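You operate a simulated robot arm through the tools that you are given. There is no shell and no other tool.

The job below is to be done with a simulated robot arm. You get a single attempt, and the scene is never put back.

JOB
Put things in order on the top of the white bench. At the end: the red lock stands where the clear pot with green lines stood; the white block brush is on the green flanged stub; the clear pot with green lines stands where the white block brush stood; the purple seat disc is on the grey bare plate; whatever was shut is shut again. Leave all else as you found it, and nothing knocked over. Set down upright: purple seat disc.

Only the result counts: the job must be done as asked and must still hold three seconds after the hand-in. Knocking over, shifting, dropping, spilling or breaking anything else fails it.

ROBOT AND FRAMES
A 6-joint arm with a two-finger parallel gripper, fixed in place. Base frame: the origin is on the floor under the middle of its stand, x ahead of it, y to its left, z up; the work surface is at about z = 0.85. Units: m, rad, N and s.
With the tool pointing down near the work surface it reaches from about 0.36 to 0.76 m from the base axis. Its first joint turns from -1.152 to 1.152 rad. Payload 2.45 kg.
The tool frame sits at the grasp point between the pads (the TCP): z along the fingers, y along the line on which they close. The tips reach 0.024 m beyond it. Largest opening 0.068 m; finger width 0.017, thickness 0.01; the body of the gripper, 0.04 by 0.07 m, starts 0.041 m behind the TCP.
Orientation is that of the tool frame in the base frame, as a unit quaternion [w, x, y, z]. With the fingers straight down and closing along the base's y, the tool's x points along the base's -x, its y along +y and its z along -z.

CONTROLS
- The arm moves only by the tool send_rows. Its argument "motion" is a list of rows, each a list of 7 numbers: the turn, a rotation vector about the tool's x, y, z in rad, then the shift along the tool's x, y, z in m, then the gripper command, from -1 (fully open) to 1 (shut), values between in proportion. In form: [[ax, ay, az, tx, ty, tz, grip], ...]. A call has 1 to 20 rows; each row is the pose to reach, as a shift and turn from the pose commanded when the call began, along the tool's axes at that moment. A row lasts 0.2 s, in which the tool goes at most 0.05 m and 0.15 rad; a call with a longer step from one row to the next is refused whole, and so is a gripper value outside its range. Where a pose cannot be reached the arm comes as near as it can. A force on the tool above 40 N (or 10 N above the force at the start of the call, whichever is more), or a blocked arm, ends the call early, and 0.2 s more pass. The fingers move at their own pace (about 0.108 m/s each) and stop on an object; they squeeze with about 24 N. The grip force told is the motor's: it shows also when the fingers shut on nothing. Time passes only in rows, and 0.2 s behind the last, so rows that repeat a pose let the fingers close. It gives the time, the measured TCP pose, the force on the tool (base axes), the opening and the grip force at its end, in the units of the frame above (readings bear some noise), with the torque about the TCP (base axes, N m) and any sound that the robot's microphone picked up, and new pictures: "pictures" is both (left out), scene, wrist or none.
- Cameras (640 x 400 px; columns grow to the right, rows downward): "scene" is fixed at [0.1732, 0.4251, 1.4538]; the picture's right is [-0.65, -0.76, 0.00], its down [-0.52, 0.44, -0.73] and it looks along [0.56, -0.48, -0.68] (base axes); focal length 330 px, centre (320, 200). "wrist" rides on the gripper at [0.084, 0.011, -0.075] in the tool frame; the picture's right is [-0.13, 0.99, 0.00], its down [-0.60, -0.08, -0.79] and it looks along [-0.79, -0.10, 0.61] (tool axes); focal length 251 px, centre (320, 200). There is no depth. A picture from a camera that has moved, and an enlarged one, comes with that camera's place and axes in the base frame and with its lens.
- zoom(camera, box): a new picture of the part [left, top, right, bottom] of that camera's present view, enlarged. The clock stands still meanwhile.
- close_job(): hands the job in; it is judged then, once.

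Nothing tells you positions but the pictures and the camera data. Unless the task says otherwise, let go and move clear before handing in.

The tools are called after ">>>" as name(argument=value, ...) on one line, values as JSON. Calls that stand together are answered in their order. send_rows: Moves the arm, as the interface text tells. Its arguments: {"type":"object","properties":{"motion":{"type":"array"},"pictures":{"type":"string","enum":["both","scene","wrist","none"]}},"required":["motion"]} The other tools are called the same way: zoom (camera, box) takes an enlarged picture of a part of a camera's view; close_job () hands the job in.

At the start:

```text
time_s: 0.0
ee_pos: [0.447, 0.0305, 1.1284]
ee_rot: [0.0, 0.0, 1.0, 0.0]
contact_force: [0.4, -0.1, 1.1]
torque: [0.01, 0.0, -0.03]
opening: 0.0682
grasp_force: 0.0
```

scene: 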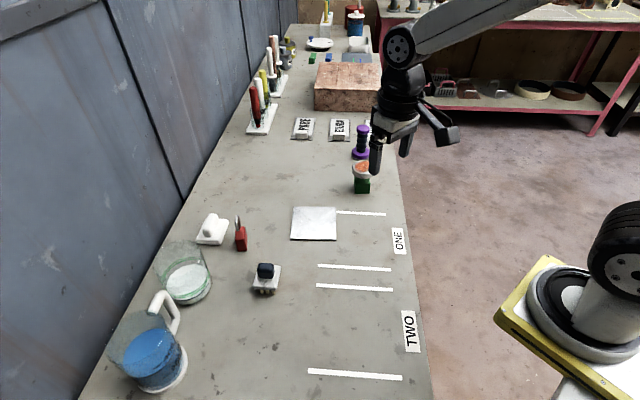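
wrist: 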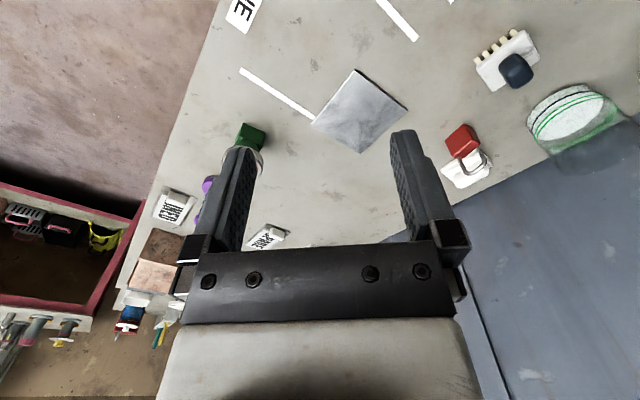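

I see a long bench with a clear pot with green lines, a red lock, a white brush-like block, a grey plate, a purple thing and a green block near the gripper. I will zoom in first to identify each item before moving.

>>> zoom(camera="scene", box=[80, 190, 300, 400])

>>> zoom(camera="scene", box=[280, 100, 420, 250])

>>> zoom(camera="scene", box=[220, 0, 420, 140])

>>> zoom(camera="wrist", box=[420, 0, 640, 200])

>>> zoom(camera="wrist", box=[130, 100, 330, 300])

```text
1.90 times, centred on (190, 295) of scene
camera zoom: at [0.1732, 0.4251, 1.4538], right [-0.65, -0.76, 0.0], down [-0.52, 0.44, -0.73], along [0.56, -0.48, -0.68], focal length 628 px, centre (568, 19)
```

zoom: 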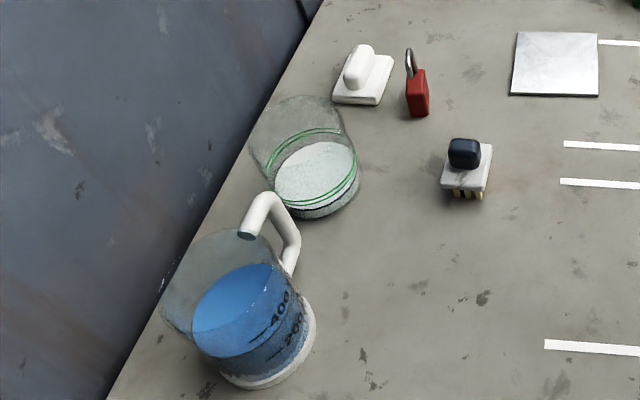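

```text
2.67 times, centred on (350, 175) of scene
camera zoom: at [0.1732, 0.4251, 1.4538], right [-0.65, -0.76, 0.0], down [-0.52, 0.44, -0.73], along [0.56, -0.48, -0.68], focal length 879 px, centre (240, 267)
```

zoom: 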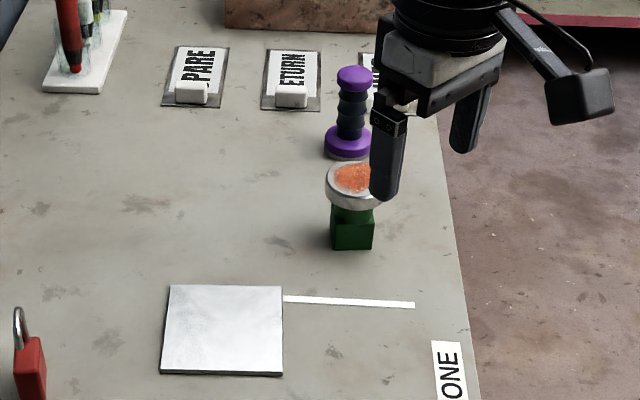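

```text
2.86 times, centred on (320, 70) of scene
camera zoom: at [0.1732, 0.4251, 1.4538], right [-0.65, -0.76, 0.0], down [-0.52, 0.44, -0.73], along [0.56, -0.48, -0.68], focal length 942 px, centre (320, 571)
```

zoom: 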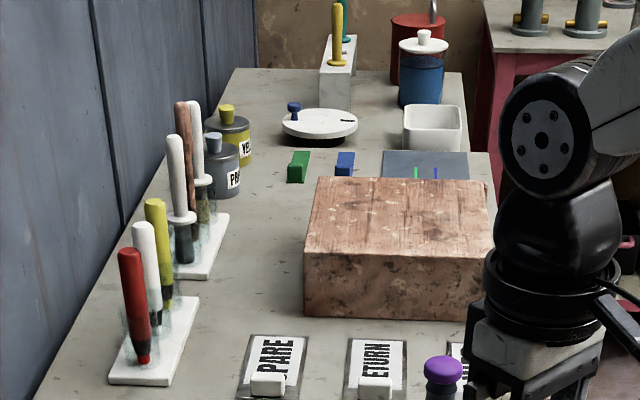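

```text
2.00 times, centred on (530, 100) of wrist
camera zoom: at [0.3636, 0.0417, 1.2025], right [0.13, 0.99, 0.0], down [0.6, -0.08, 0.79], along [0.79, -0.1, -0.61], focal length 503 px, centre (-100, 400)
```

zoom: 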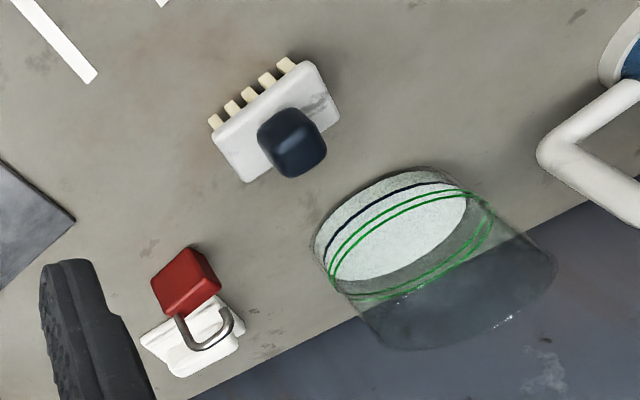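

```text
2.00 times, centred on (230, 200) of wrist
camera zoom: at [0.3636, 0.0417, 1.2025], right [0.13, 0.99, 0.0], down [0.6, -0.08, 0.79], along [0.79, -0.1, -0.61], focal length 503 px, centre (500, 200)
```

zoom: 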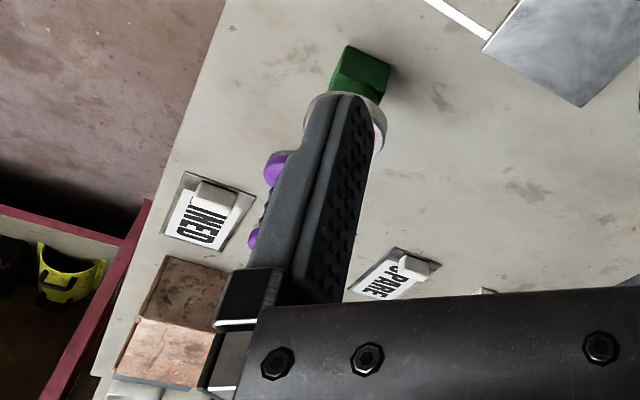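

The bench runs diagonally in the base frame: the pot is at about (0.64, 0.39), the dark-knobbed white brush at about (0.555, 0.25), the red lock at about (0.67, 0.24), the plate at about (0.61, 0.07), the green stub at about (0.625, -0.115) and the purple item at about (0.74, -0.22). I'll move the arm up and left for a better view of the pot, brush and lock.

>>> send_rows(motion=[[0, 0, -0.1, 0.01, 0.034, -0.01, -1], [0, 0, -0.2, 0.02, 0.068, -0.02, -1], [0, 0, -0.3, 0.03, 0.1, -0.03, -1], [0, 0, -0.4, 0.04, 0.135, -0.04, -1], [0, 0, -0.5, 0.047, 0.17, -0.05, -1], [0, 0, -0.5, 0.047, 0.17, -0.05, -1]])

```text
time_s: 1.4
ee_pos: [0.398, 0.1985, 1.1794]
ee_rot: [0.0, -0.248, 0.969, -0.001]
contact_force: [0.1, 0.1, 0.5]
torque: [0.0, -0.02, 0.03]
opening: 0.0681
grasp_force: 0.1
camera wrist: at [0.3205, 0.1679, 1.2548], right [-0.36, 0.93, 0.0], down [0.57, 0.22, 0.79], along [0.74, 0.29, -0.61], focal length 251 px, centre (320, 200)
```

scene: 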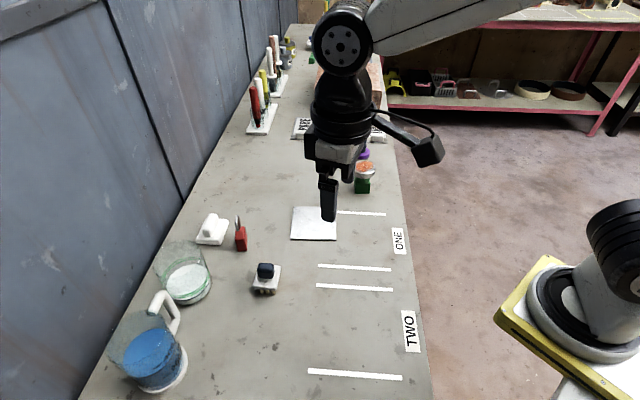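
wrist: 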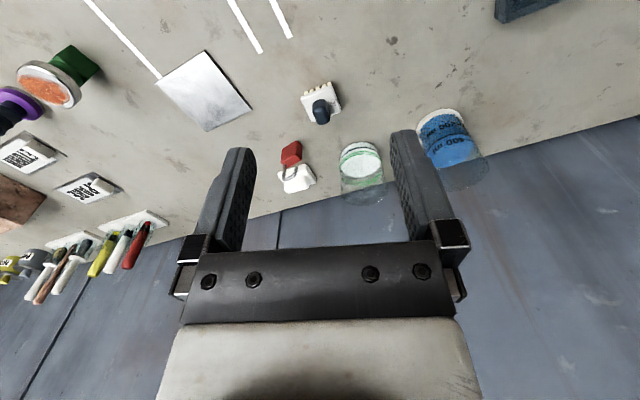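

There is a dark object at the near end of the bench that the scene camera misses, at about (0.31, 0.48). I'll zoom in on these views before moving on.

>>> zoom(camera="wrist", box=[440, 0, 640, 125])

>>> zoom(camera="wrist", box=[240, 60, 500, 222])

>>> zoom(camera="wrist", box=[0, 20, 240, 170])

>>> zoom(camera="wrist", box=[0, 130, 240, 280])

```text
3.20 times, centred on (540, 62) of wrist
camera zoom: at [0.3205, 0.1679, 1.2548], right [-0.36, 0.93, 0.0], down [0.57, 0.22, 0.79], along [0.74, 0.29, -0.61], focal length 805 px, centre (-384, 640)
```

zoom: 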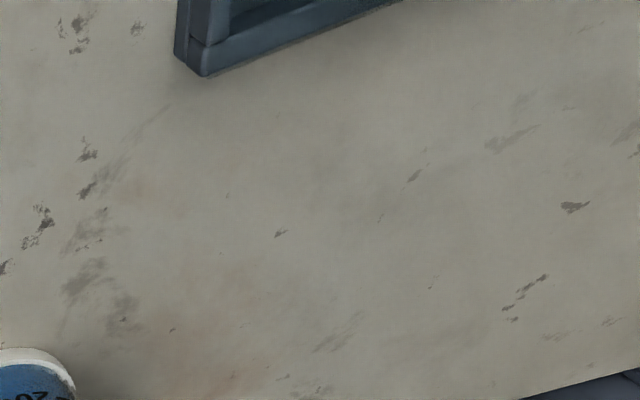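

```text
2.46 times, centred on (370, 141) of wrist
camera zoom: at [0.3205, 0.1679, 1.2548], right [-0.36, 0.93, 0.0], down [0.57, 0.22, 0.79], along [0.74, 0.29, -0.61], focal length 619 px, centre (197, 345)
```

zoom: 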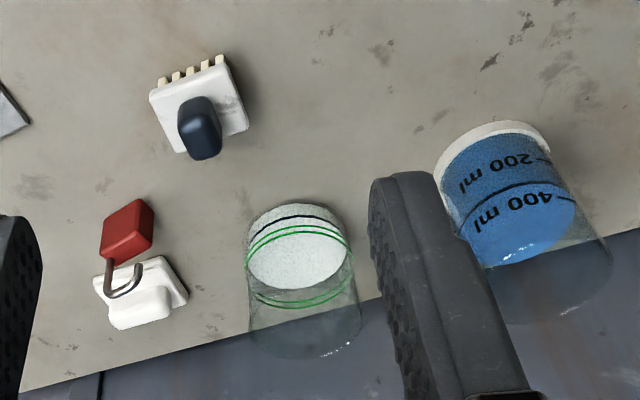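

```text
2.67 times, centred on (120, 95) of wrist
camera zoom: at [0.3205, 0.1679, 1.2548], right [-0.36, 0.93, 0.0], down [0.57, 0.22, 0.79], along [0.74, 0.29, -0.61], focal length 670 px, centre (853, 480)
```

zoom: 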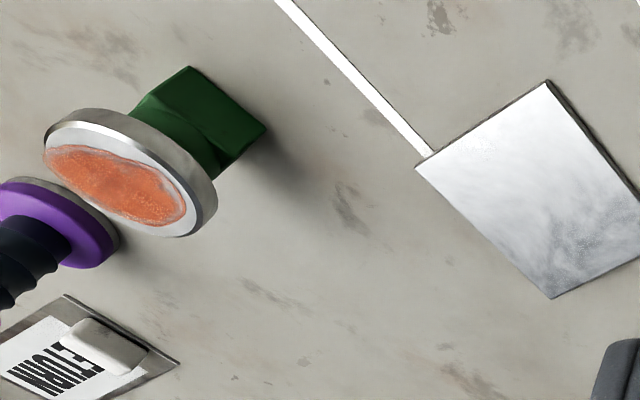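

```text
2.67 times, centred on (120, 205) of wrist
camera zoom: at [0.3205, 0.1679, 1.2548], right [-0.36, 0.93, 0.0], down [0.57, 0.22, 0.79], along [0.74, 0.29, -0.61], focal length 670 px, centre (853, 187)
```

zoom: 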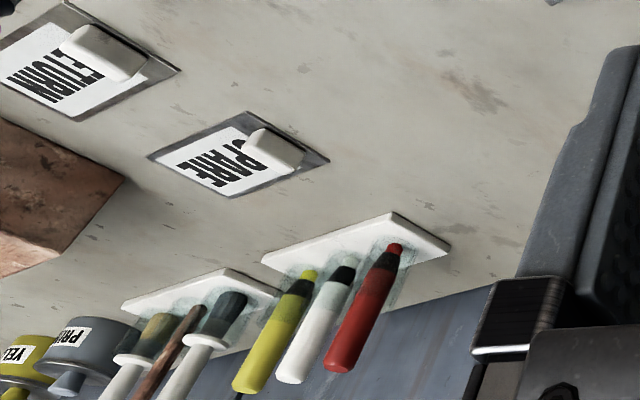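

The stub is a green base with a metal flange that has orange paste on top; the purple item is a disc with a dark post. Next I'll look at the dark frame at the near end of the bench and take a closer look at the two white blocks.

>>> send_rows(motion=[[0, 0, -0.12, 0.0, 0.03, 0.0, -1], [0, 0, -0.24, 0.01, 0.06, 0, -1], [0, 0, -0.36, 0.02, 0.09, 0, -1], [0, 0, -0.48, 0.03, 0.11, 0, -1], [0, 0, -0.6, 0.04, 0.12, 0, -1], [0, 0, -0.72, 0.05, 0.12, 0, -1], [0, 0, -0.72, 0.05, 0.12, 0, -1]])

```text
time_s: 3.0
ee_pos: [0.2995, 0.2803, 1.1772]
ee_rot: [0.001, -0.574, 0.819, -0.001]
contact_force: [-0.6, -0.4, -0.9]
torque: [-0.02, 0.0, 0.03]
opening: 0.0679
grasp_force: 0.1
camera wrist: at [0.2606, 0.2054, 1.2523], right [-0.89, 0.46, 0.0], down [0.28, 0.54, 0.79], along [0.37, 0.7, -0.61], focal length 251 px, centre (320, 200)
```

scene: 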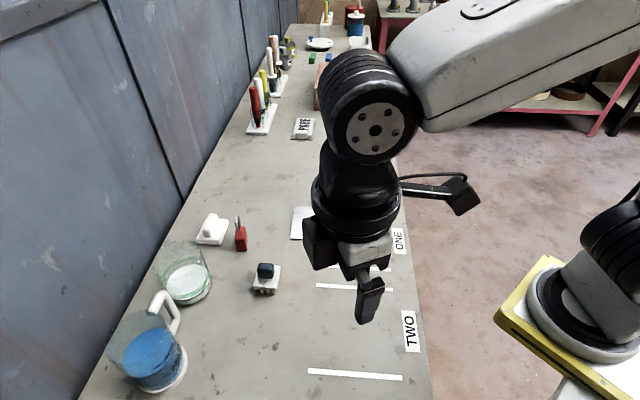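
wrist: 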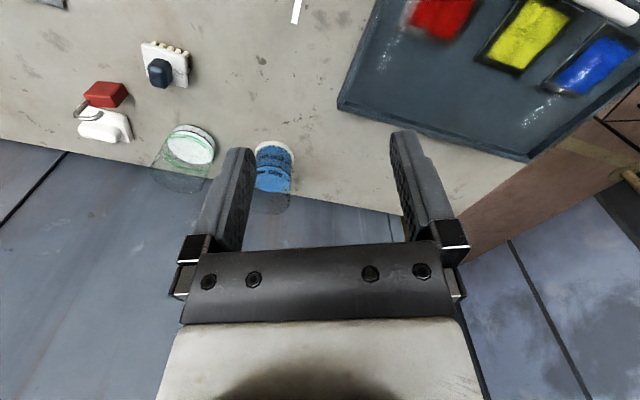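

A paint tray sits at the near end and is not part of the job. Now I'll zoom in on the white items, the lock and the pot.

>>> zoom(camera="wrist", box=[40, 20, 232, 140])

>>> zoom(camera="wrist", box=[120, 90, 312, 210])

>>> zoom(camera="scene", box=[180, 190, 300, 310])

>>> zoom(camera="wrist", box=[330, 0, 640, 194])

```text
3.33 times, centred on (136, 80) of wrist
camera zoom: at [0.2606, 0.2054, 1.2523], right [-0.89, 0.46, 0.0], down [0.28, 0.54, 0.79], along [0.37, 0.7, -0.61], focal length 838 px, centre (933, 600)
```

zoom: 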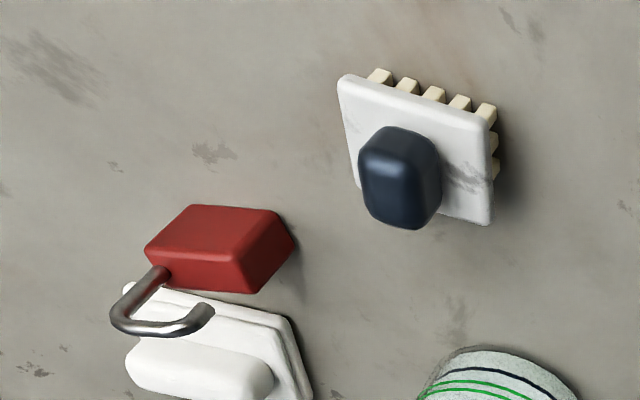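

```text
3.33 times, centred on (216, 150) of wrist
camera zoom: at [0.2606, 0.2054, 1.2523], right [-0.89, 0.46, 0.0], down [0.28, 0.54, 0.79], along [0.37, 0.7, -0.61], focal length 838 px, centre (667, 367)
```

zoom: 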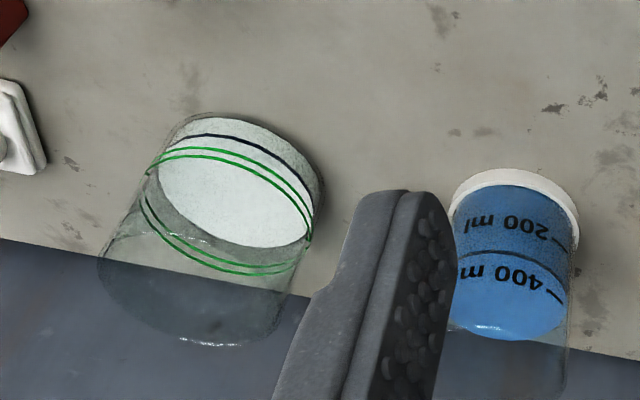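

```text
3.33 times, centred on (240, 250) of scene
camera zoom: at [0.1732, 0.4251, 1.4538], right [-0.65, -0.76, 0.0], down [-0.52, 0.44, -0.73], along [0.56, -0.48, -0.68], focal length 1099 px, centre (587, 33)
```

zoom: 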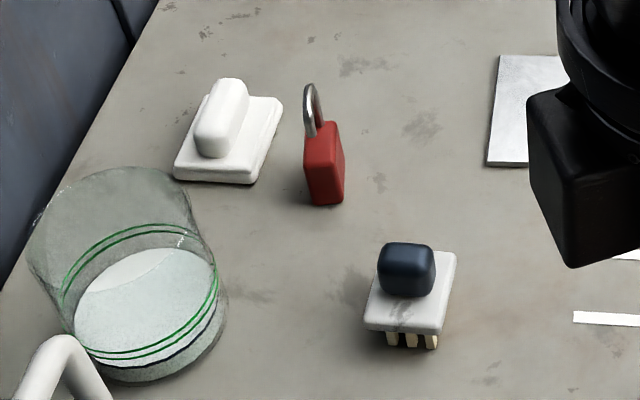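

```text
2.06 times, centred on (485, 97) of wrist
camera zoom: at [0.2606, 0.2054, 1.2523], right [-0.89, 0.46, 0.0], down [0.28, 0.54, 0.79], along [0.37, 0.7, -0.61], focal length 518 px, centre (-20, 412)
```

zoom: 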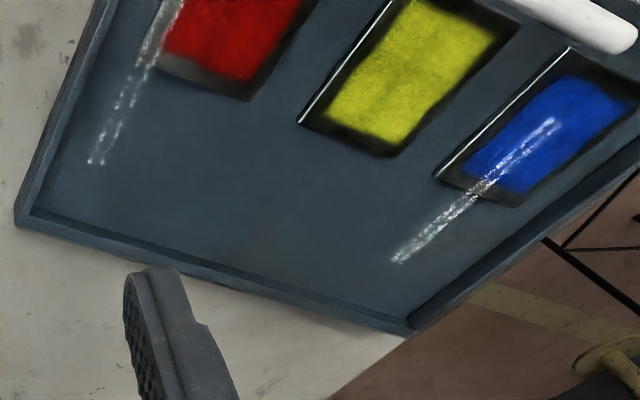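

The brush (white block, cream bristles, dark knob), the upright lock with its open shackle, and the clear pot of white powder are all clear now. Next I'll hover near the brush, aligned with the bench direction, to pin down its position and orientation.

>>> send_rows(motion=[[0, 0, 0.073, 0.001, -0.036, 0.021, -1], [0, 0, 0.146, 0.002, -0.072, 0.042, -1], [0, 0, 0.219, 0.003, -0.108, 0.063, -1], [0, 0, 0.292, 0.005, -0.144, 0.085, -1], [0, 0, 0.365, 0.006, -0.18, 0.106, -1], [0, 0, 0.437, 0.0068, -0.2154, 0.127, -1], [0, 0, 0.437, 0.0068, -0.2154, 0.127, -1]])

```text
time_s: 4.6
ee_pos: [0.4979, 0.2016, 1.0495]
ee_rot: [0.0, -0.381, 0.924, 0.0]
contact_force: [-0.5, 0.5, 0.0]
torque: [0.02, 0.01, 0.0]
opening: 0.068
grasp_force: 0.1
camera wrist: at [0.4309, 0.1509, 1.1253], right [-0.61, 0.79, 0.0], down [0.48, 0.37, 0.79], along [0.63, 0.48, -0.61], focal length 251 px, centre (320, 200)
```

scene: 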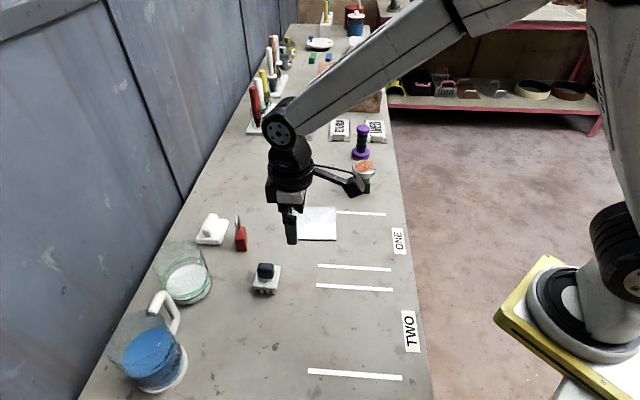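
wrist: 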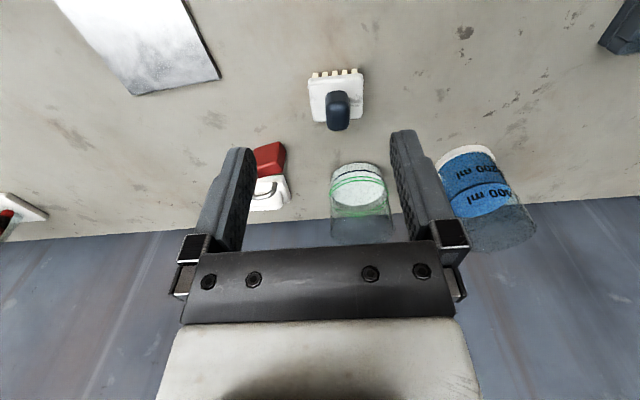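

The brush is now at about (337, 95) in the wrist view. I'll zoom in on it, the lock and the pot for exact pixel positions.

>>> zoom(camera="wrist", box=[288, 50, 384, 150])

>>> zoom(camera="wrist", box=[230, 120, 390, 220])

>>> zoom(camera="wrist", box=[300, 140, 420, 260])

```text
4.00 times, centred on (336, 100) of wrist
camera zoom: at [0.4309, 0.1509, 1.1253], right [-0.61, 0.79, 0.0], down [0.48, 0.37, 0.79], along [0.63, 0.48, -0.61], focal length 1006 px, centre (256, 600)
```

zoom: 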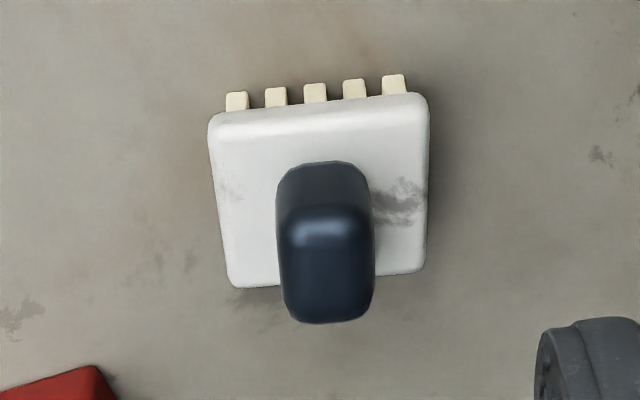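

```text
4.00 times, centred on (310, 170) of wrist
camera zoom: at [0.4309, 0.1509, 1.1253], right [-0.61, 0.79, 0.0], down [0.48, 0.37, 0.79], along [0.63, 0.48, -0.61], focal length 1006 px, centre (360, 320)
```

zoom: 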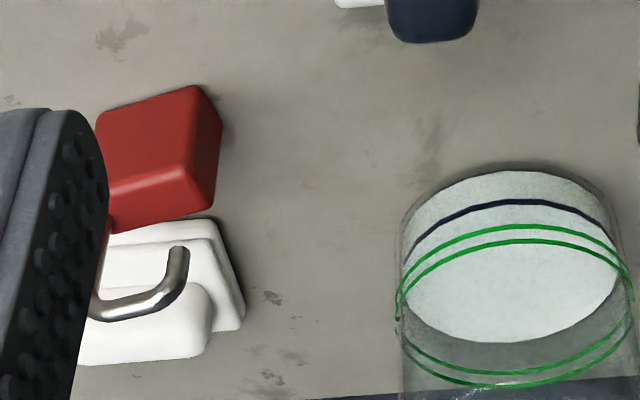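

```text
3.33 times, centred on (360, 200) of wrist
camera zoom: at [0.4309, 0.1509, 1.1253], right [-0.61, 0.79, 0.0], down [0.48, 0.37, 0.79], along [0.63, 0.48, -0.61], focal length 838 px, centre (187, 200)
```

zoom: 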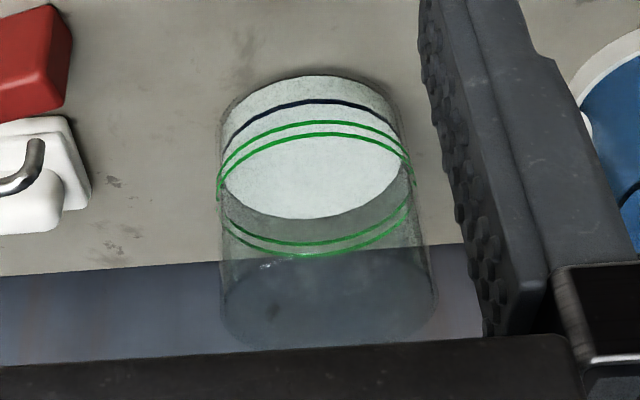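

The brush centre is at about (0.539, 0.2555), its knob is roughly 24 × 30 mm with its top near z 0.905, and it is yawed about 42°. I'll move over it and check before descending.

>>> send_rows(motion=[[0, 0, 0.014, -0.0224, 0.003, 0.03, -1], [0, 0, 0.028, -0.0447, 0.006, 0.06, -1], [0, 0, 0.042, -0.0671, 0.0094, 0.09, -1], [0, 0, 0.042, -0.0671, 0.0094, 0.09, -1]])

>>> zoom(camera="wrist", box=[220, 0, 420, 200])

>>> zoom(camera="scene", box=[200, 190, 320, 310])

```text
time_s: 5.6
ee_pos: [0.5409, 0.2587, 0.9569]
ee_rot: [0.0, -0.361, 0.932, 0.0]
contact_force: [-0.4, 0.2, 0.1]
torque: [-0.04, 0.01, 0.03]
opening: 0.0681
grasp_force: 0.1
camera wrist: at [0.4712, 0.2093, 1.032], right [-0.57, 0.82, 0.0], down [0.5, 0.35, 0.79], along [0.65, 0.46, -0.61], focal length 251 px, centre (320, 200)
```

scene: 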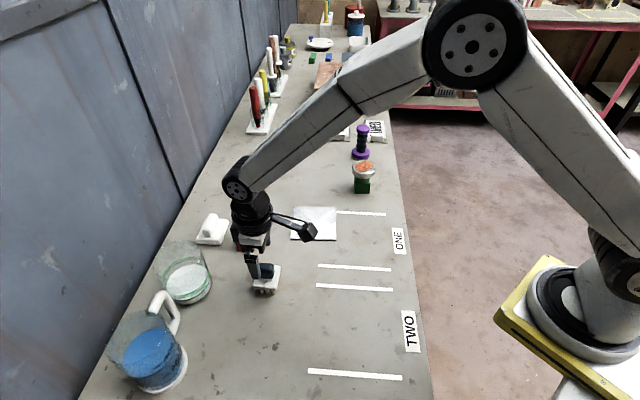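
wrist: 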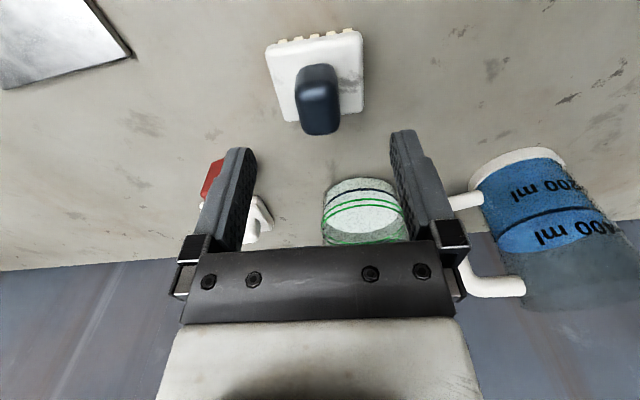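

```text
2.00 times, centred on (320, 100) of wrist
camera zoom: at [0.4712, 0.2093, 1.032], right [-0.57, 0.82, 0.0], down [0.5, 0.35, 0.79], along [0.65, 0.46, -0.61], focal length 503 px, centre (320, 400)
```

zoom: 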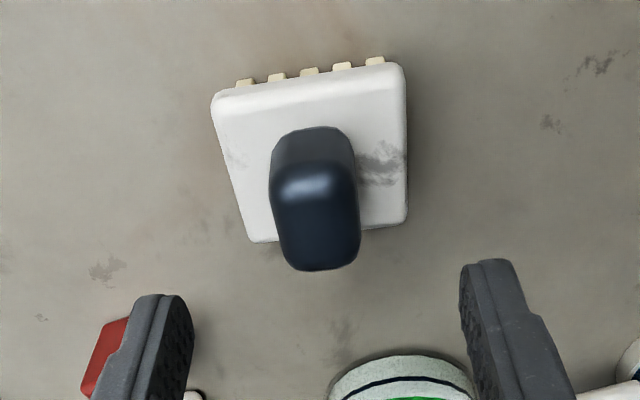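

```text
3.33 times, centred on (260, 250) of scene
camera zoom: at [0.1733, 0.4252, 1.4538], right [-0.65, -0.76, 0.0], down [-0.52, 0.44, -0.73], along [0.56, -0.48, -0.68], focal length 1099 px, centre (520, 33)
```

zoom: 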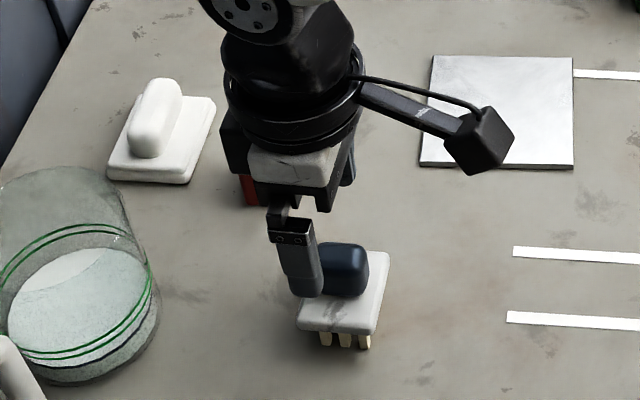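

The gripper is centred on the knob within about 2 mm. I'll descend to z ≈ 0.903 and close.

>>> send_rows(motion=[[0, 0, 0, 0, -0.001, 0.02, -1], [0, 0, 0, 0, -0.0015, 0.04, -1], [0, 0, 0, 0, -0.0015, 0.054, -1], [0, 0, 0, 0, -0.0015, 0.054, -1]])

```text
time_s: 6.6
ee_pos: [0.5414, 0.2541, 0.9055]
ee_rot: [0.0, -0.362, 0.932, 0.0]
contact_force: [0.3, 0.1, -0.7]
torque: [-0.01, 0.0, 0.01]
opening: 0.068
grasp_force: 0.0
camera wrist: at [0.4724, 0.2059, 0.9802], right [-0.57, 0.82, 0.0], down [0.5, 0.35, 0.79], along [0.65, 0.46, -0.61], focal length 251 px, centre (320, 200)
```

scene: 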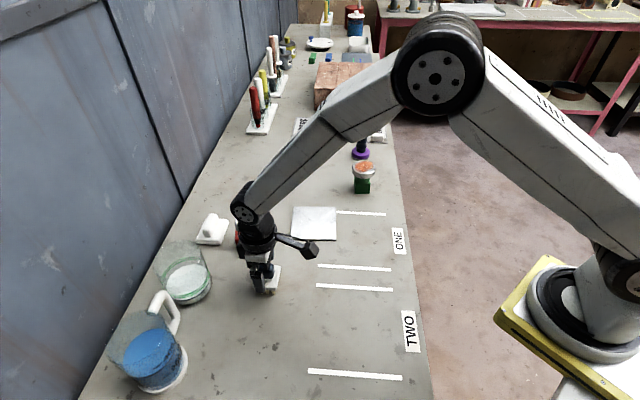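
wrist: 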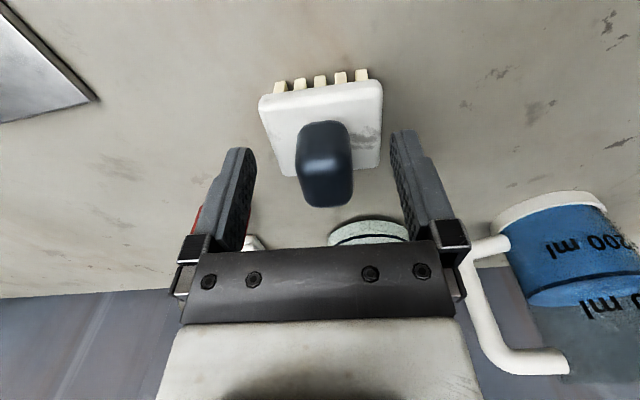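

The fingers straddle the knob with its top at about TCP height. Closing now.

>>> send_rows(motion=[[0, 0, 0, 0, 0, 0.002, 0.2], [0, 0, 0, 0, 0, 0.002, 0.6], [0, 0, 0, 0, 0, 0.002, 1], [0, 0, 0, 0, 0, 0.002, 1], [0, 0, 0, 0, 0, 0.002, 1]], pictures="wrist")

```text
time_s: 7.8
ee_pos: [0.5421, 0.2546, 0.9054]
ee_rot: [0.001, -0.362, 0.932, 0.0]
contact_force: [-5.6, -4.0, 20.8]
torque: [-0.31, 0.33, -0.01]
opening: 0.0516
grasp_force: 23.8
camera wrist: at [0.4725, 0.2062, 0.9799], right [-0.57, 0.82, 0.0], down [0.5, 0.35, 0.79], along [0.65, 0.46, -0.61], focal length 251 px, centre (320, 200)
```

wrist: 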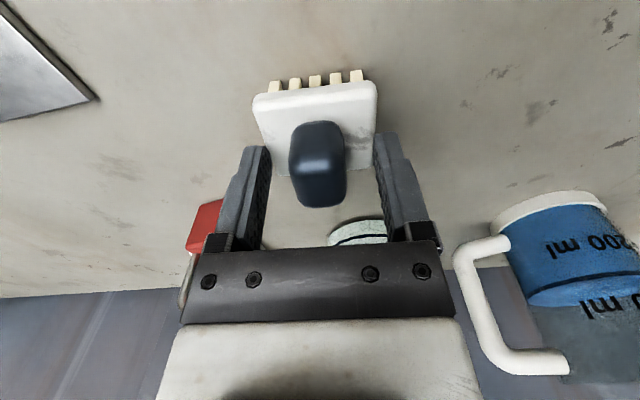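

The fingertips stopped on the white block's rounded edges at opening 0.052, so the block top is higher than I estimated (about z 0.882). I'll open, raise about 9 mm, shift 9 mm toward the base and check again.

>>> send_rows(motion=[[0, 0, 0, 0, 0, 0, -0.6], [0, 0, 0, 0, 0, -0.002, -1], [0, 0, 0, 0.004, 0, -0.006, -1], [0, 0, 0, 0.009, 0, -0.009, -1], [0, 0, 0, 0.009, 0, -0.009, -1]])

>>> zoom(camera="wrist", box=[220, 50, 420, 250])

>>> zoom(camera="scene", box=[200, 220, 320, 310])

```text
time_s: 9.0
ee_pos: [0.5344, 0.2498, 0.9145]
ee_rot: [0.0, -0.361, 0.932, 0.001]
contact_force: [-0.3, -0.6, -0.2]
torque: [0.02, 0.02, 0.02]
opening: 0.0677
grasp_force: 0.1
camera wrist: at [0.4665, 0.2005, 0.9892], right [-0.57, 0.82, 0.0], down [0.5, 0.35, 0.79], along [0.65, 0.46, -0.61], focal length 251 px, centre (320, 200)
```

scene: 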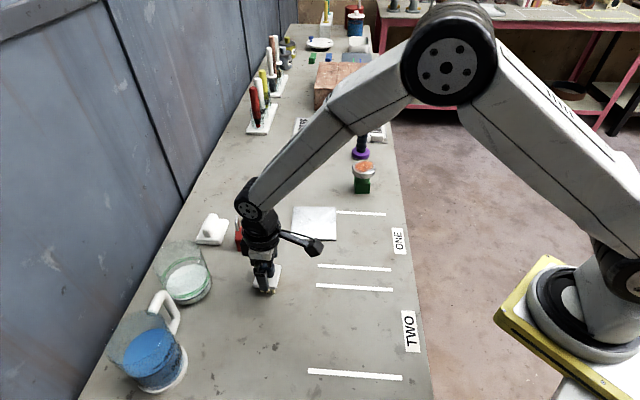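
wrist: 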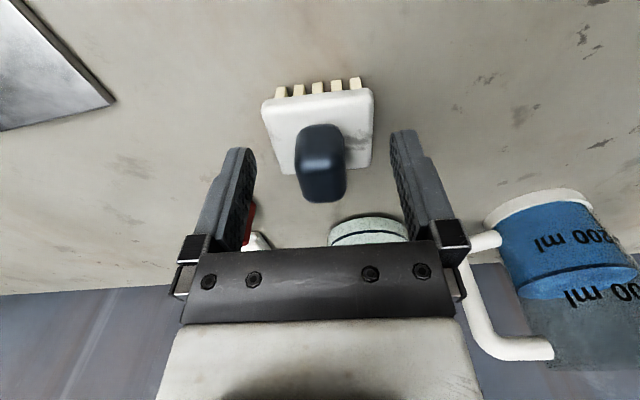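

```text
2.00 times, centred on (320, 150) of wrist
camera zoom: at [0.4665, 0.2005, 0.9892], right [-0.57, 0.82, 0.0], down [0.5, 0.35, 0.79], along [0.65, 0.46, -0.61], focal length 503 px, centre (320, 300)
```

zoom: 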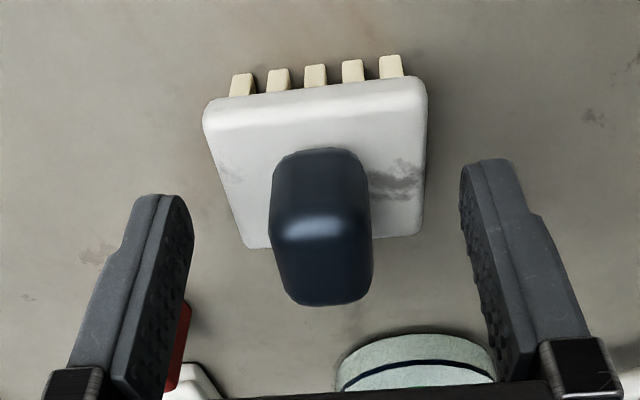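

```text
4.44 times, centred on (260, 265) of scene
camera zoom: at [0.1732, 0.4251, 1.4538], right [-0.65, -0.76, 0.0], down [-0.52, 0.44, -0.73], along [0.56, -0.48, -0.68], focal length 1465 px, centre (587, -89)
```

zoom: 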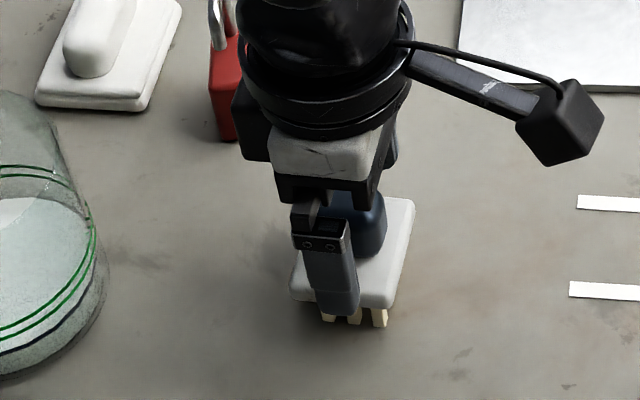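

The TCP now sits on the knob's top centre with the tips clear of the block. Closing.

>>> send_rows(motion=[[0, 0, 0, 0, 0, 0, 0.2], [0, 0, 0, 0, 0, 0, 0.6], [0, 0, 0, 0, 0, 0, 1], [0, 0, 0, 0, 0, 0, 1], [0, 0, 0, 0, 0, 0, 1]], pictures="wrist")

```text
time_s: 10.2
ee_pos: [0.5355, 0.249, 0.9144]
ee_rot: [0.0, -0.361, 0.932, 0.0]
contact_force: [-0.4, -0.4, 1.0]
torque: [-0.01, 0.0, -0.02]
opening: 0.024
grasp_force: 24.0
camera wrist: at [0.4665, 0.2006, 0.9892], right [-0.57, 0.82, 0.0], down [0.5, 0.35, 0.79], along [0.65, 0.46, -0.61], focal length 251 px, centre (320, 200)
```

wrist: 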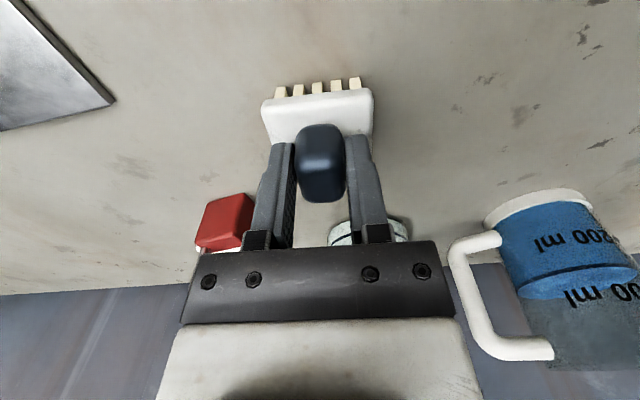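

The brush is held with opening 24 mm on the knob. I'll lift straight up, then move toward the stub while turning to view it.

>>> send_rows(motion=[[0, 0, 0, 0, 0, -0.03, 1], [0, 0, 0, 0, 0, -0.07, 1], [0, 0, 0, 0, 0, -0.11, 1], [0, 0, 0, 0, 0, -0.15, 1], [0, 0, 0.1, 0.0348, -0.0222, -0.15, 1], [0, 0, 0.2, 0.0695, -0.0445, -0.155, 1], [0, 0, 0.3, 0.1043, -0.0667, -0.16, 1], [0, 0, 0.41, 0.139, -0.089, -0.166, 1], [0, 0, 0.52, 0.1738, -0.1112, -0.166, 1], [0, 0, 0.63, 0.2085, -0.1335, -0.166, 1], [0, 0, 0.739, 0.2433, -0.1557, -0.166, 1], [0, 0, 0.739, 0.2433, -0.1557, -0.166, 1]])

>>> zoom(camera="scene", box=[300, 100, 420, 220])

>>> zoom(camera="wrist", box=[80, 20, 280, 220])

```text
time_s: 12.8
ee_pos: [0.4598, -0.0305, 1.0808]
ee_rot: [0.0, 0.0, 1.0, 0.0]
contact_force: [-0.5, 0.0, -1.7]
torque: [0.02, 0.0, 0.0]
opening: 0.0235
grasp_force: 24.2
camera wrist: at [0.3766, -0.0205, 1.155], right [0.13, 0.99, 0.0], down [0.6, -0.08, 0.79], along [0.79, -0.1, -0.61], focal length 251 px, centre (320, 200)
```

scene: 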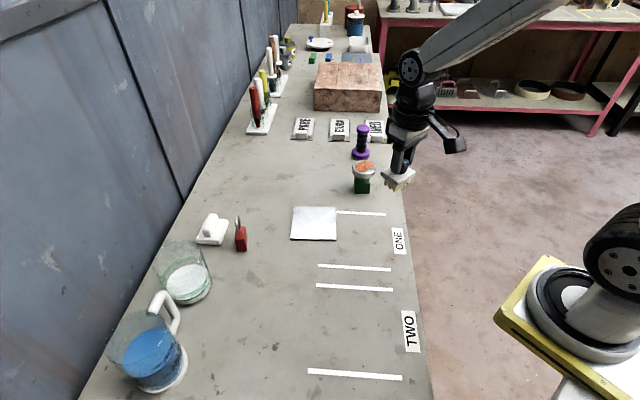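
wrist: 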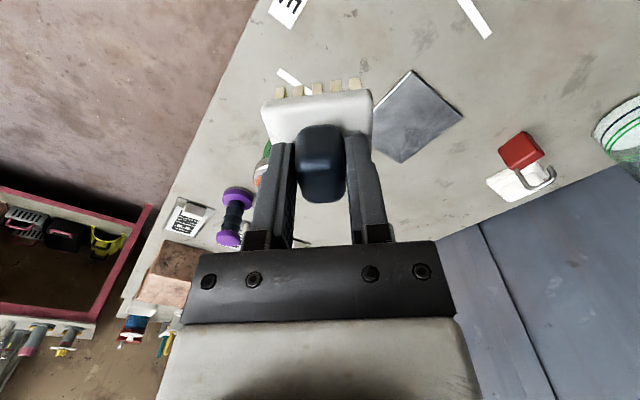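

```text
3.33 times, centred on (360, 160) of scene
camera zoom: at [0.1733, 0.4251, 1.4538], right [-0.65, -0.76, 0.0], down [-0.52, 0.44, -0.73], along [0.56, -0.48, -0.68], focal length 1099 px, centre (187, 333)
```

zoom: 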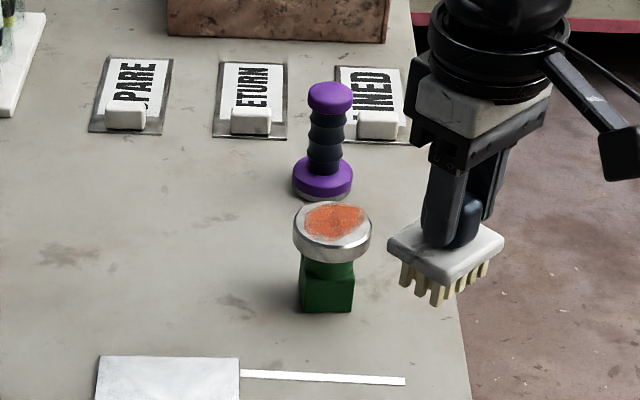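

```text
2.00 times, centred on (180, 120) of wrist
camera zoom: at [0.3766, -0.0205, 1.155], right [0.13, 0.99, 0.0], down [0.6, -0.08, 0.79], along [0.79, -0.1, -0.61], focal length 503 px, centre (600, 360)
```

zoom: 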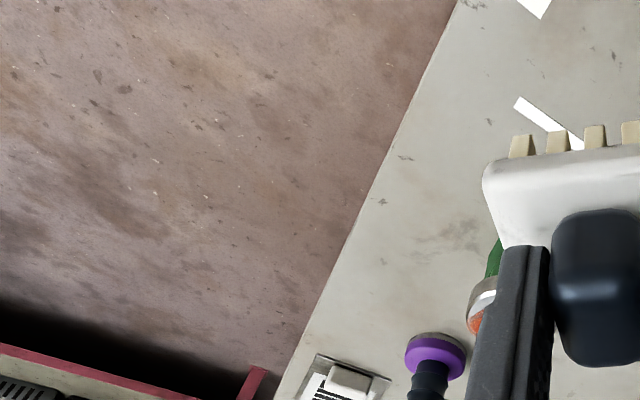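

The brush hangs level in the gripper. To get the stub's height and centre I'll drop to a lower vantage point off to the side, over empty bench.

>>> send_rows(motion=[[0, 0, 0, 0.0025, 0.033, 0.025, 1], [0, 0, 0, 0.005, 0.066, 0.05, 1], [0, 0, 0, 0.0075, 0.1, 0.075, 1], [0, 0, 0, 0.01, 0.13, 0.1, 1], [0, 0, 0, 0.01, 0.13, 0.1, 1]])

>>> zoom(camera="wrist", box=[60, 120, 260, 270])

>>> zoom(camera="scene", box=[320, 110, 420, 210])

```text
time_s: 14.0
ee_pos: [0.4499, 0.0981, 0.9823]
ee_rot: [0.0, -0.001, 1.0, -0.001]
contact_force: [-0.6, -0.7, -1.0]
torque: [0.02, 0.02, 0.0]
opening: 0.0235
grasp_force: 23.8
camera wrist: at [0.3661, 0.1107, 1.0568], right [0.13, 0.99, 0.0], down [0.6, -0.08, 0.79], along [0.79, -0.1, -0.61], focal length 251 px, centre (320, 200)
```

scene: 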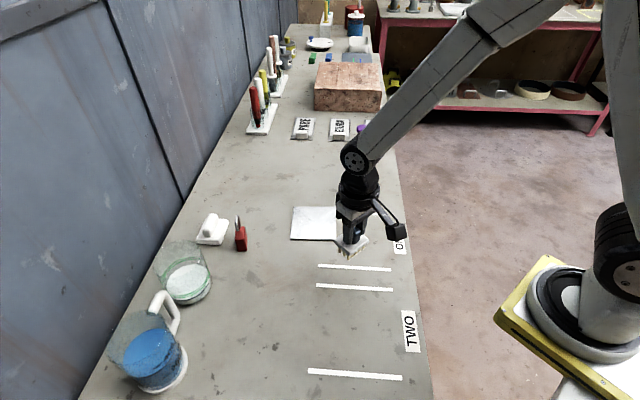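
wrist: 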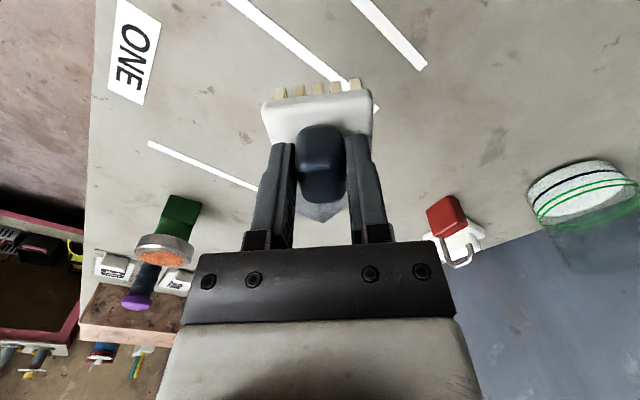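

```text
2.67 times, centred on (160, 195) of wrist
camera zoom: at [0.3661, 0.1107, 1.0568], right [0.13, 0.99, 0.0], down [0.6, -0.08, 0.79], along [0.79, -0.1, -0.61], focal length 670 px, centre (747, 213)
```

zoom: 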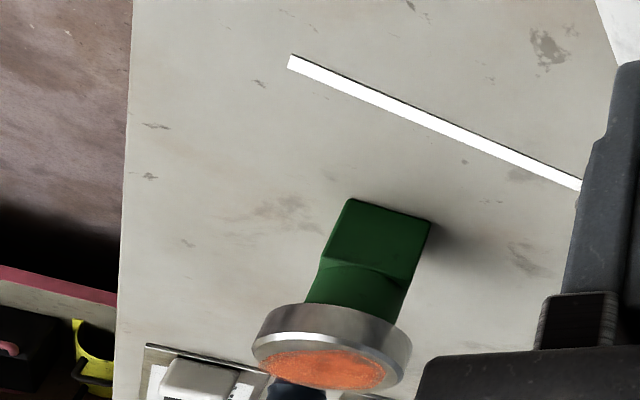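

```text
4.00 times, centred on (370, 160) of scene
camera zoom: at [0.1733, 0.4252, 1.4538], right [-0.65, -0.76, 0.0], down [-0.52, 0.44, -0.73], along [0.56, -0.48, -0.68], focal length 1318 px, centre (120, 360)
```

zoom: 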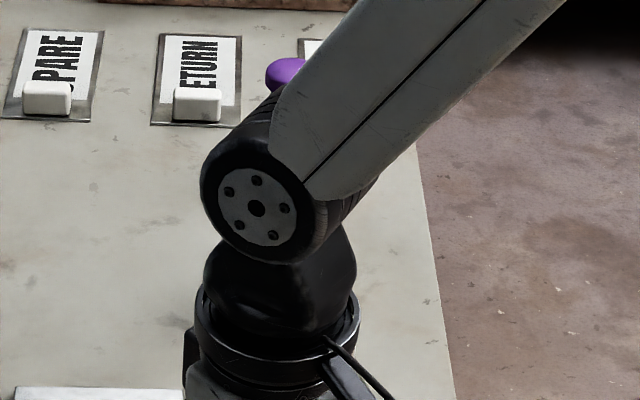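

The flange top is at about z 0.925, centred at about (0.624, -0.115) with a diameter near 62 mm. I'll raise the brush, move over the stub and check alignment before lowering.

>>> send_rows(motion=[[0, 0, 0, 0, 0, -0.04, 1], [0, 0, 0, 0, 0, -0.08, 1], [0, 0, 0, -0.029, -0.0355, -0.08, 1], [0, 0, 0, -0.058, -0.071, -0.08, 1], [0, 0, 0, -0.087, -0.1065, -0.08, 1], [0, 0, 0, -0.116, -0.142, -0.08, 1], [0, 0, 0, -0.145, -0.1775, -0.08, 1], [0, 0, 0, -0.174, -0.213, -0.08, 1], [0, 0, 0, -0.174, -0.213, -0.08, 1]])

>>> zoom(camera="scene", box=[310, 100, 430, 200])

>>> zoom(camera="wrist", box=[220, 0, 420, 200])

```text
time_s: 16.0
ee_pos: [0.6241, -0.1139, 1.061]
ee_rot: [0.0, -0.002, 1.0, -0.001]
contact_force: [0.0, 0.2, -1.5]
torque: [-0.01, 0.01, 0.01]
opening: 0.024
grasp_force: 24.0
camera wrist: at [0.5397, -0.1031, 1.1358], right [0.13, 0.99, 0.0], down [0.6, -0.08, 0.79], along [0.79, -0.1, -0.61], focal length 251 px, centre (320, 200)
```

scene: 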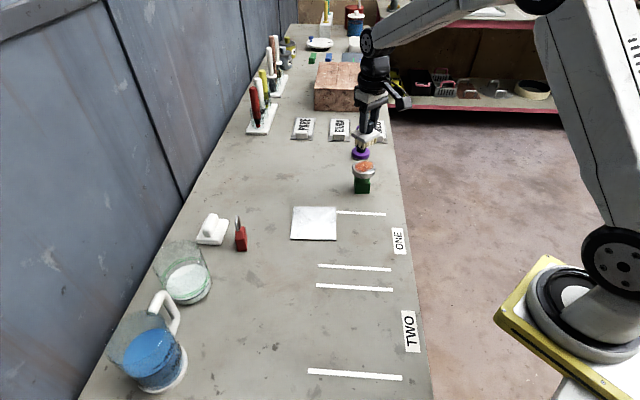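
wrist: 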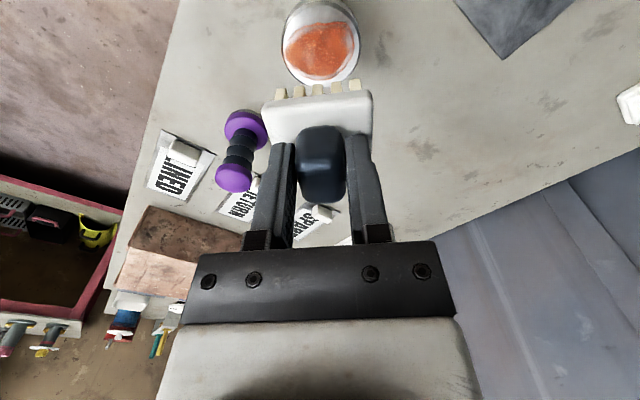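

```text
4.00 times, centred on (370, 150) of scene
camera zoom: at [0.1733, 0.4251, 1.4538], right [-0.65, -0.76, 0.0], down [-0.52, 0.44, -0.73], along [0.56, -0.48, -0.68], focal length 1318 px, centre (120, 400)
```

zoom: 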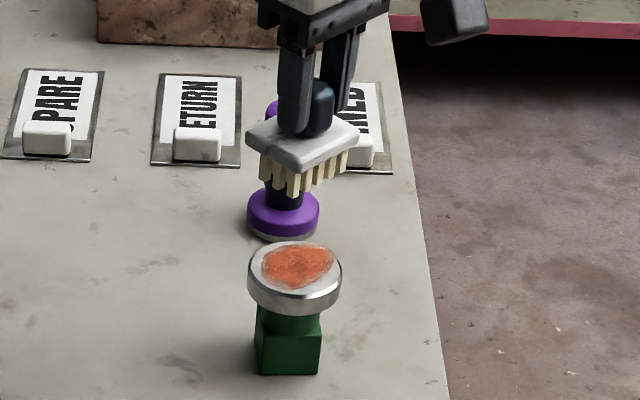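

```text
2.00 times, centred on (320, 100) of wrist
camera zoom: at [0.5397, -0.1031, 1.1358], right [0.13, 0.99, 0.0], down [0.6, -0.08, 0.79], along [0.79, -0.1, -0.61], focal length 503 px, centre (320, 400)
```

zoom: 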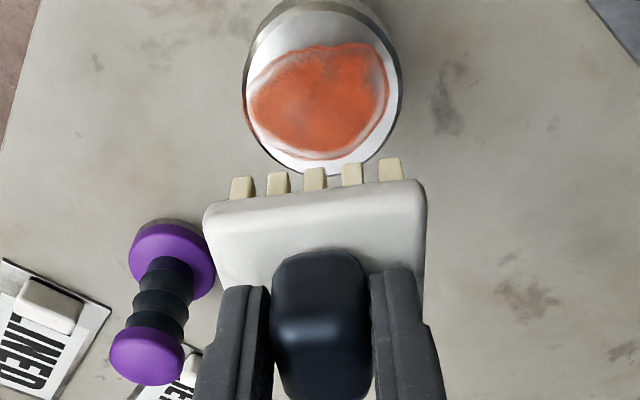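

Alignment is good; the brush centre needs about 3 mm toward the base. I'll lower to just above the flange.

>>> send_rows(motion=[[0, 0, 0, 0.002, 0, 0.02, 1], [0, 0, 0, 0.003, 0, 0.04, 1], [0, 0, 0, 0.003, 0, 0.055, 1], [0, 0, 0, 0.003, 0, 0.064, 1], [0, 0, 0, 0.003, 0, 0.064, 1]])

>>> zoom(camera="scene", box=[310, 100, 430, 200])

>>> zoom(camera="wrist", box=[220, 0, 420, 200])

```text
time_s: 17.2
ee_pos: [0.6206, -0.115, 0.9944]
ee_rot: [0.0, 0.0, 1.0, 0.001]
contact_force: [-0.1, -0.5, -1.9]
torque: [-0.01, 0.01, 0.01]
opening: 0.0237
grasp_force: 24.2
camera wrist: at [0.536, -0.1034, 1.0703], right [0.13, 0.99, 0.0], down [0.6, -0.08, 0.79], along [0.79, -0.1, -0.61], focal length 251 px, centre (320, 200)
```

scene: 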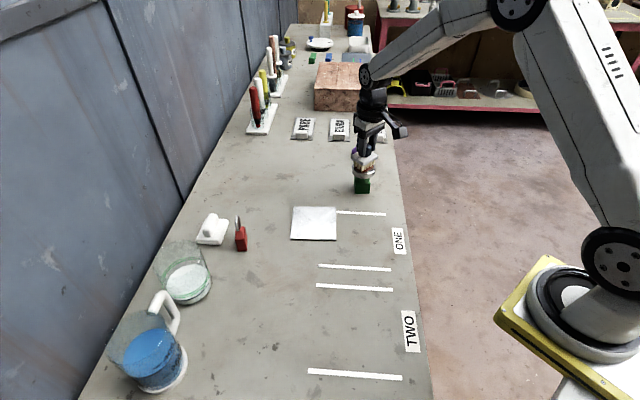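
wrist: 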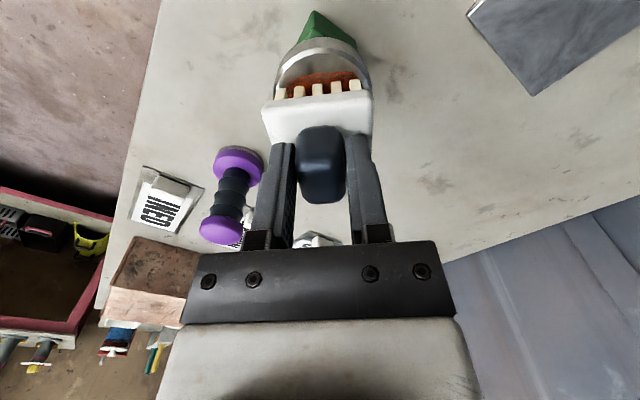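

```text
4.00 times, centred on (370, 150) of scene
camera zoom: at [0.1733, 0.4251, 1.4538], right [-0.65, -0.76, 0.0], down [-0.52, 0.44, -0.73], along [0.56, -0.48, -0.68], focal length 1318 px, centre (120, 400)
```

zoom: 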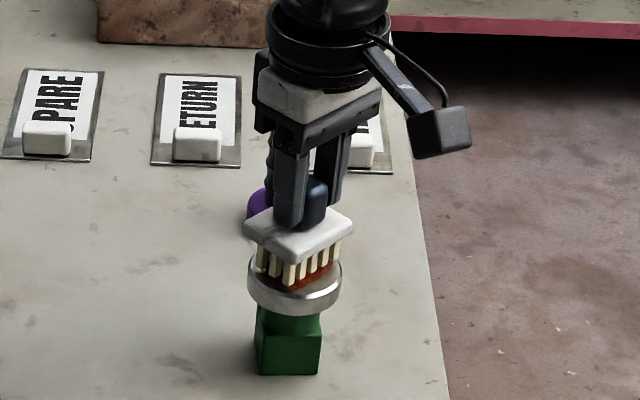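

```text
2.00 times, centred on (320, 100) of wrist
camera zoom: at [0.536, -0.1034, 1.0703], right [0.13, 0.99, 0.0], down [0.6, -0.08, 0.79], along [0.79, -0.1, -0.61], focal length 503 px, centre (320, 400)
```

zoom: 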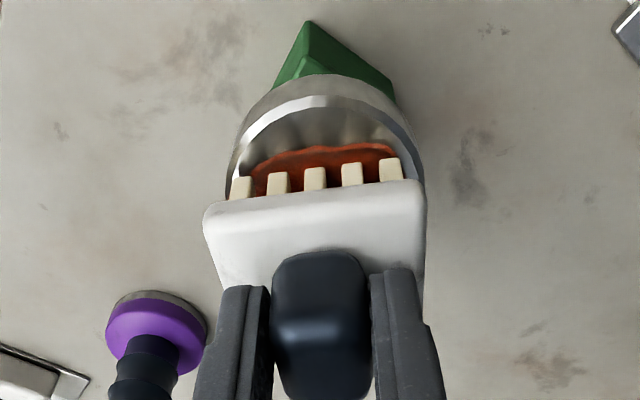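

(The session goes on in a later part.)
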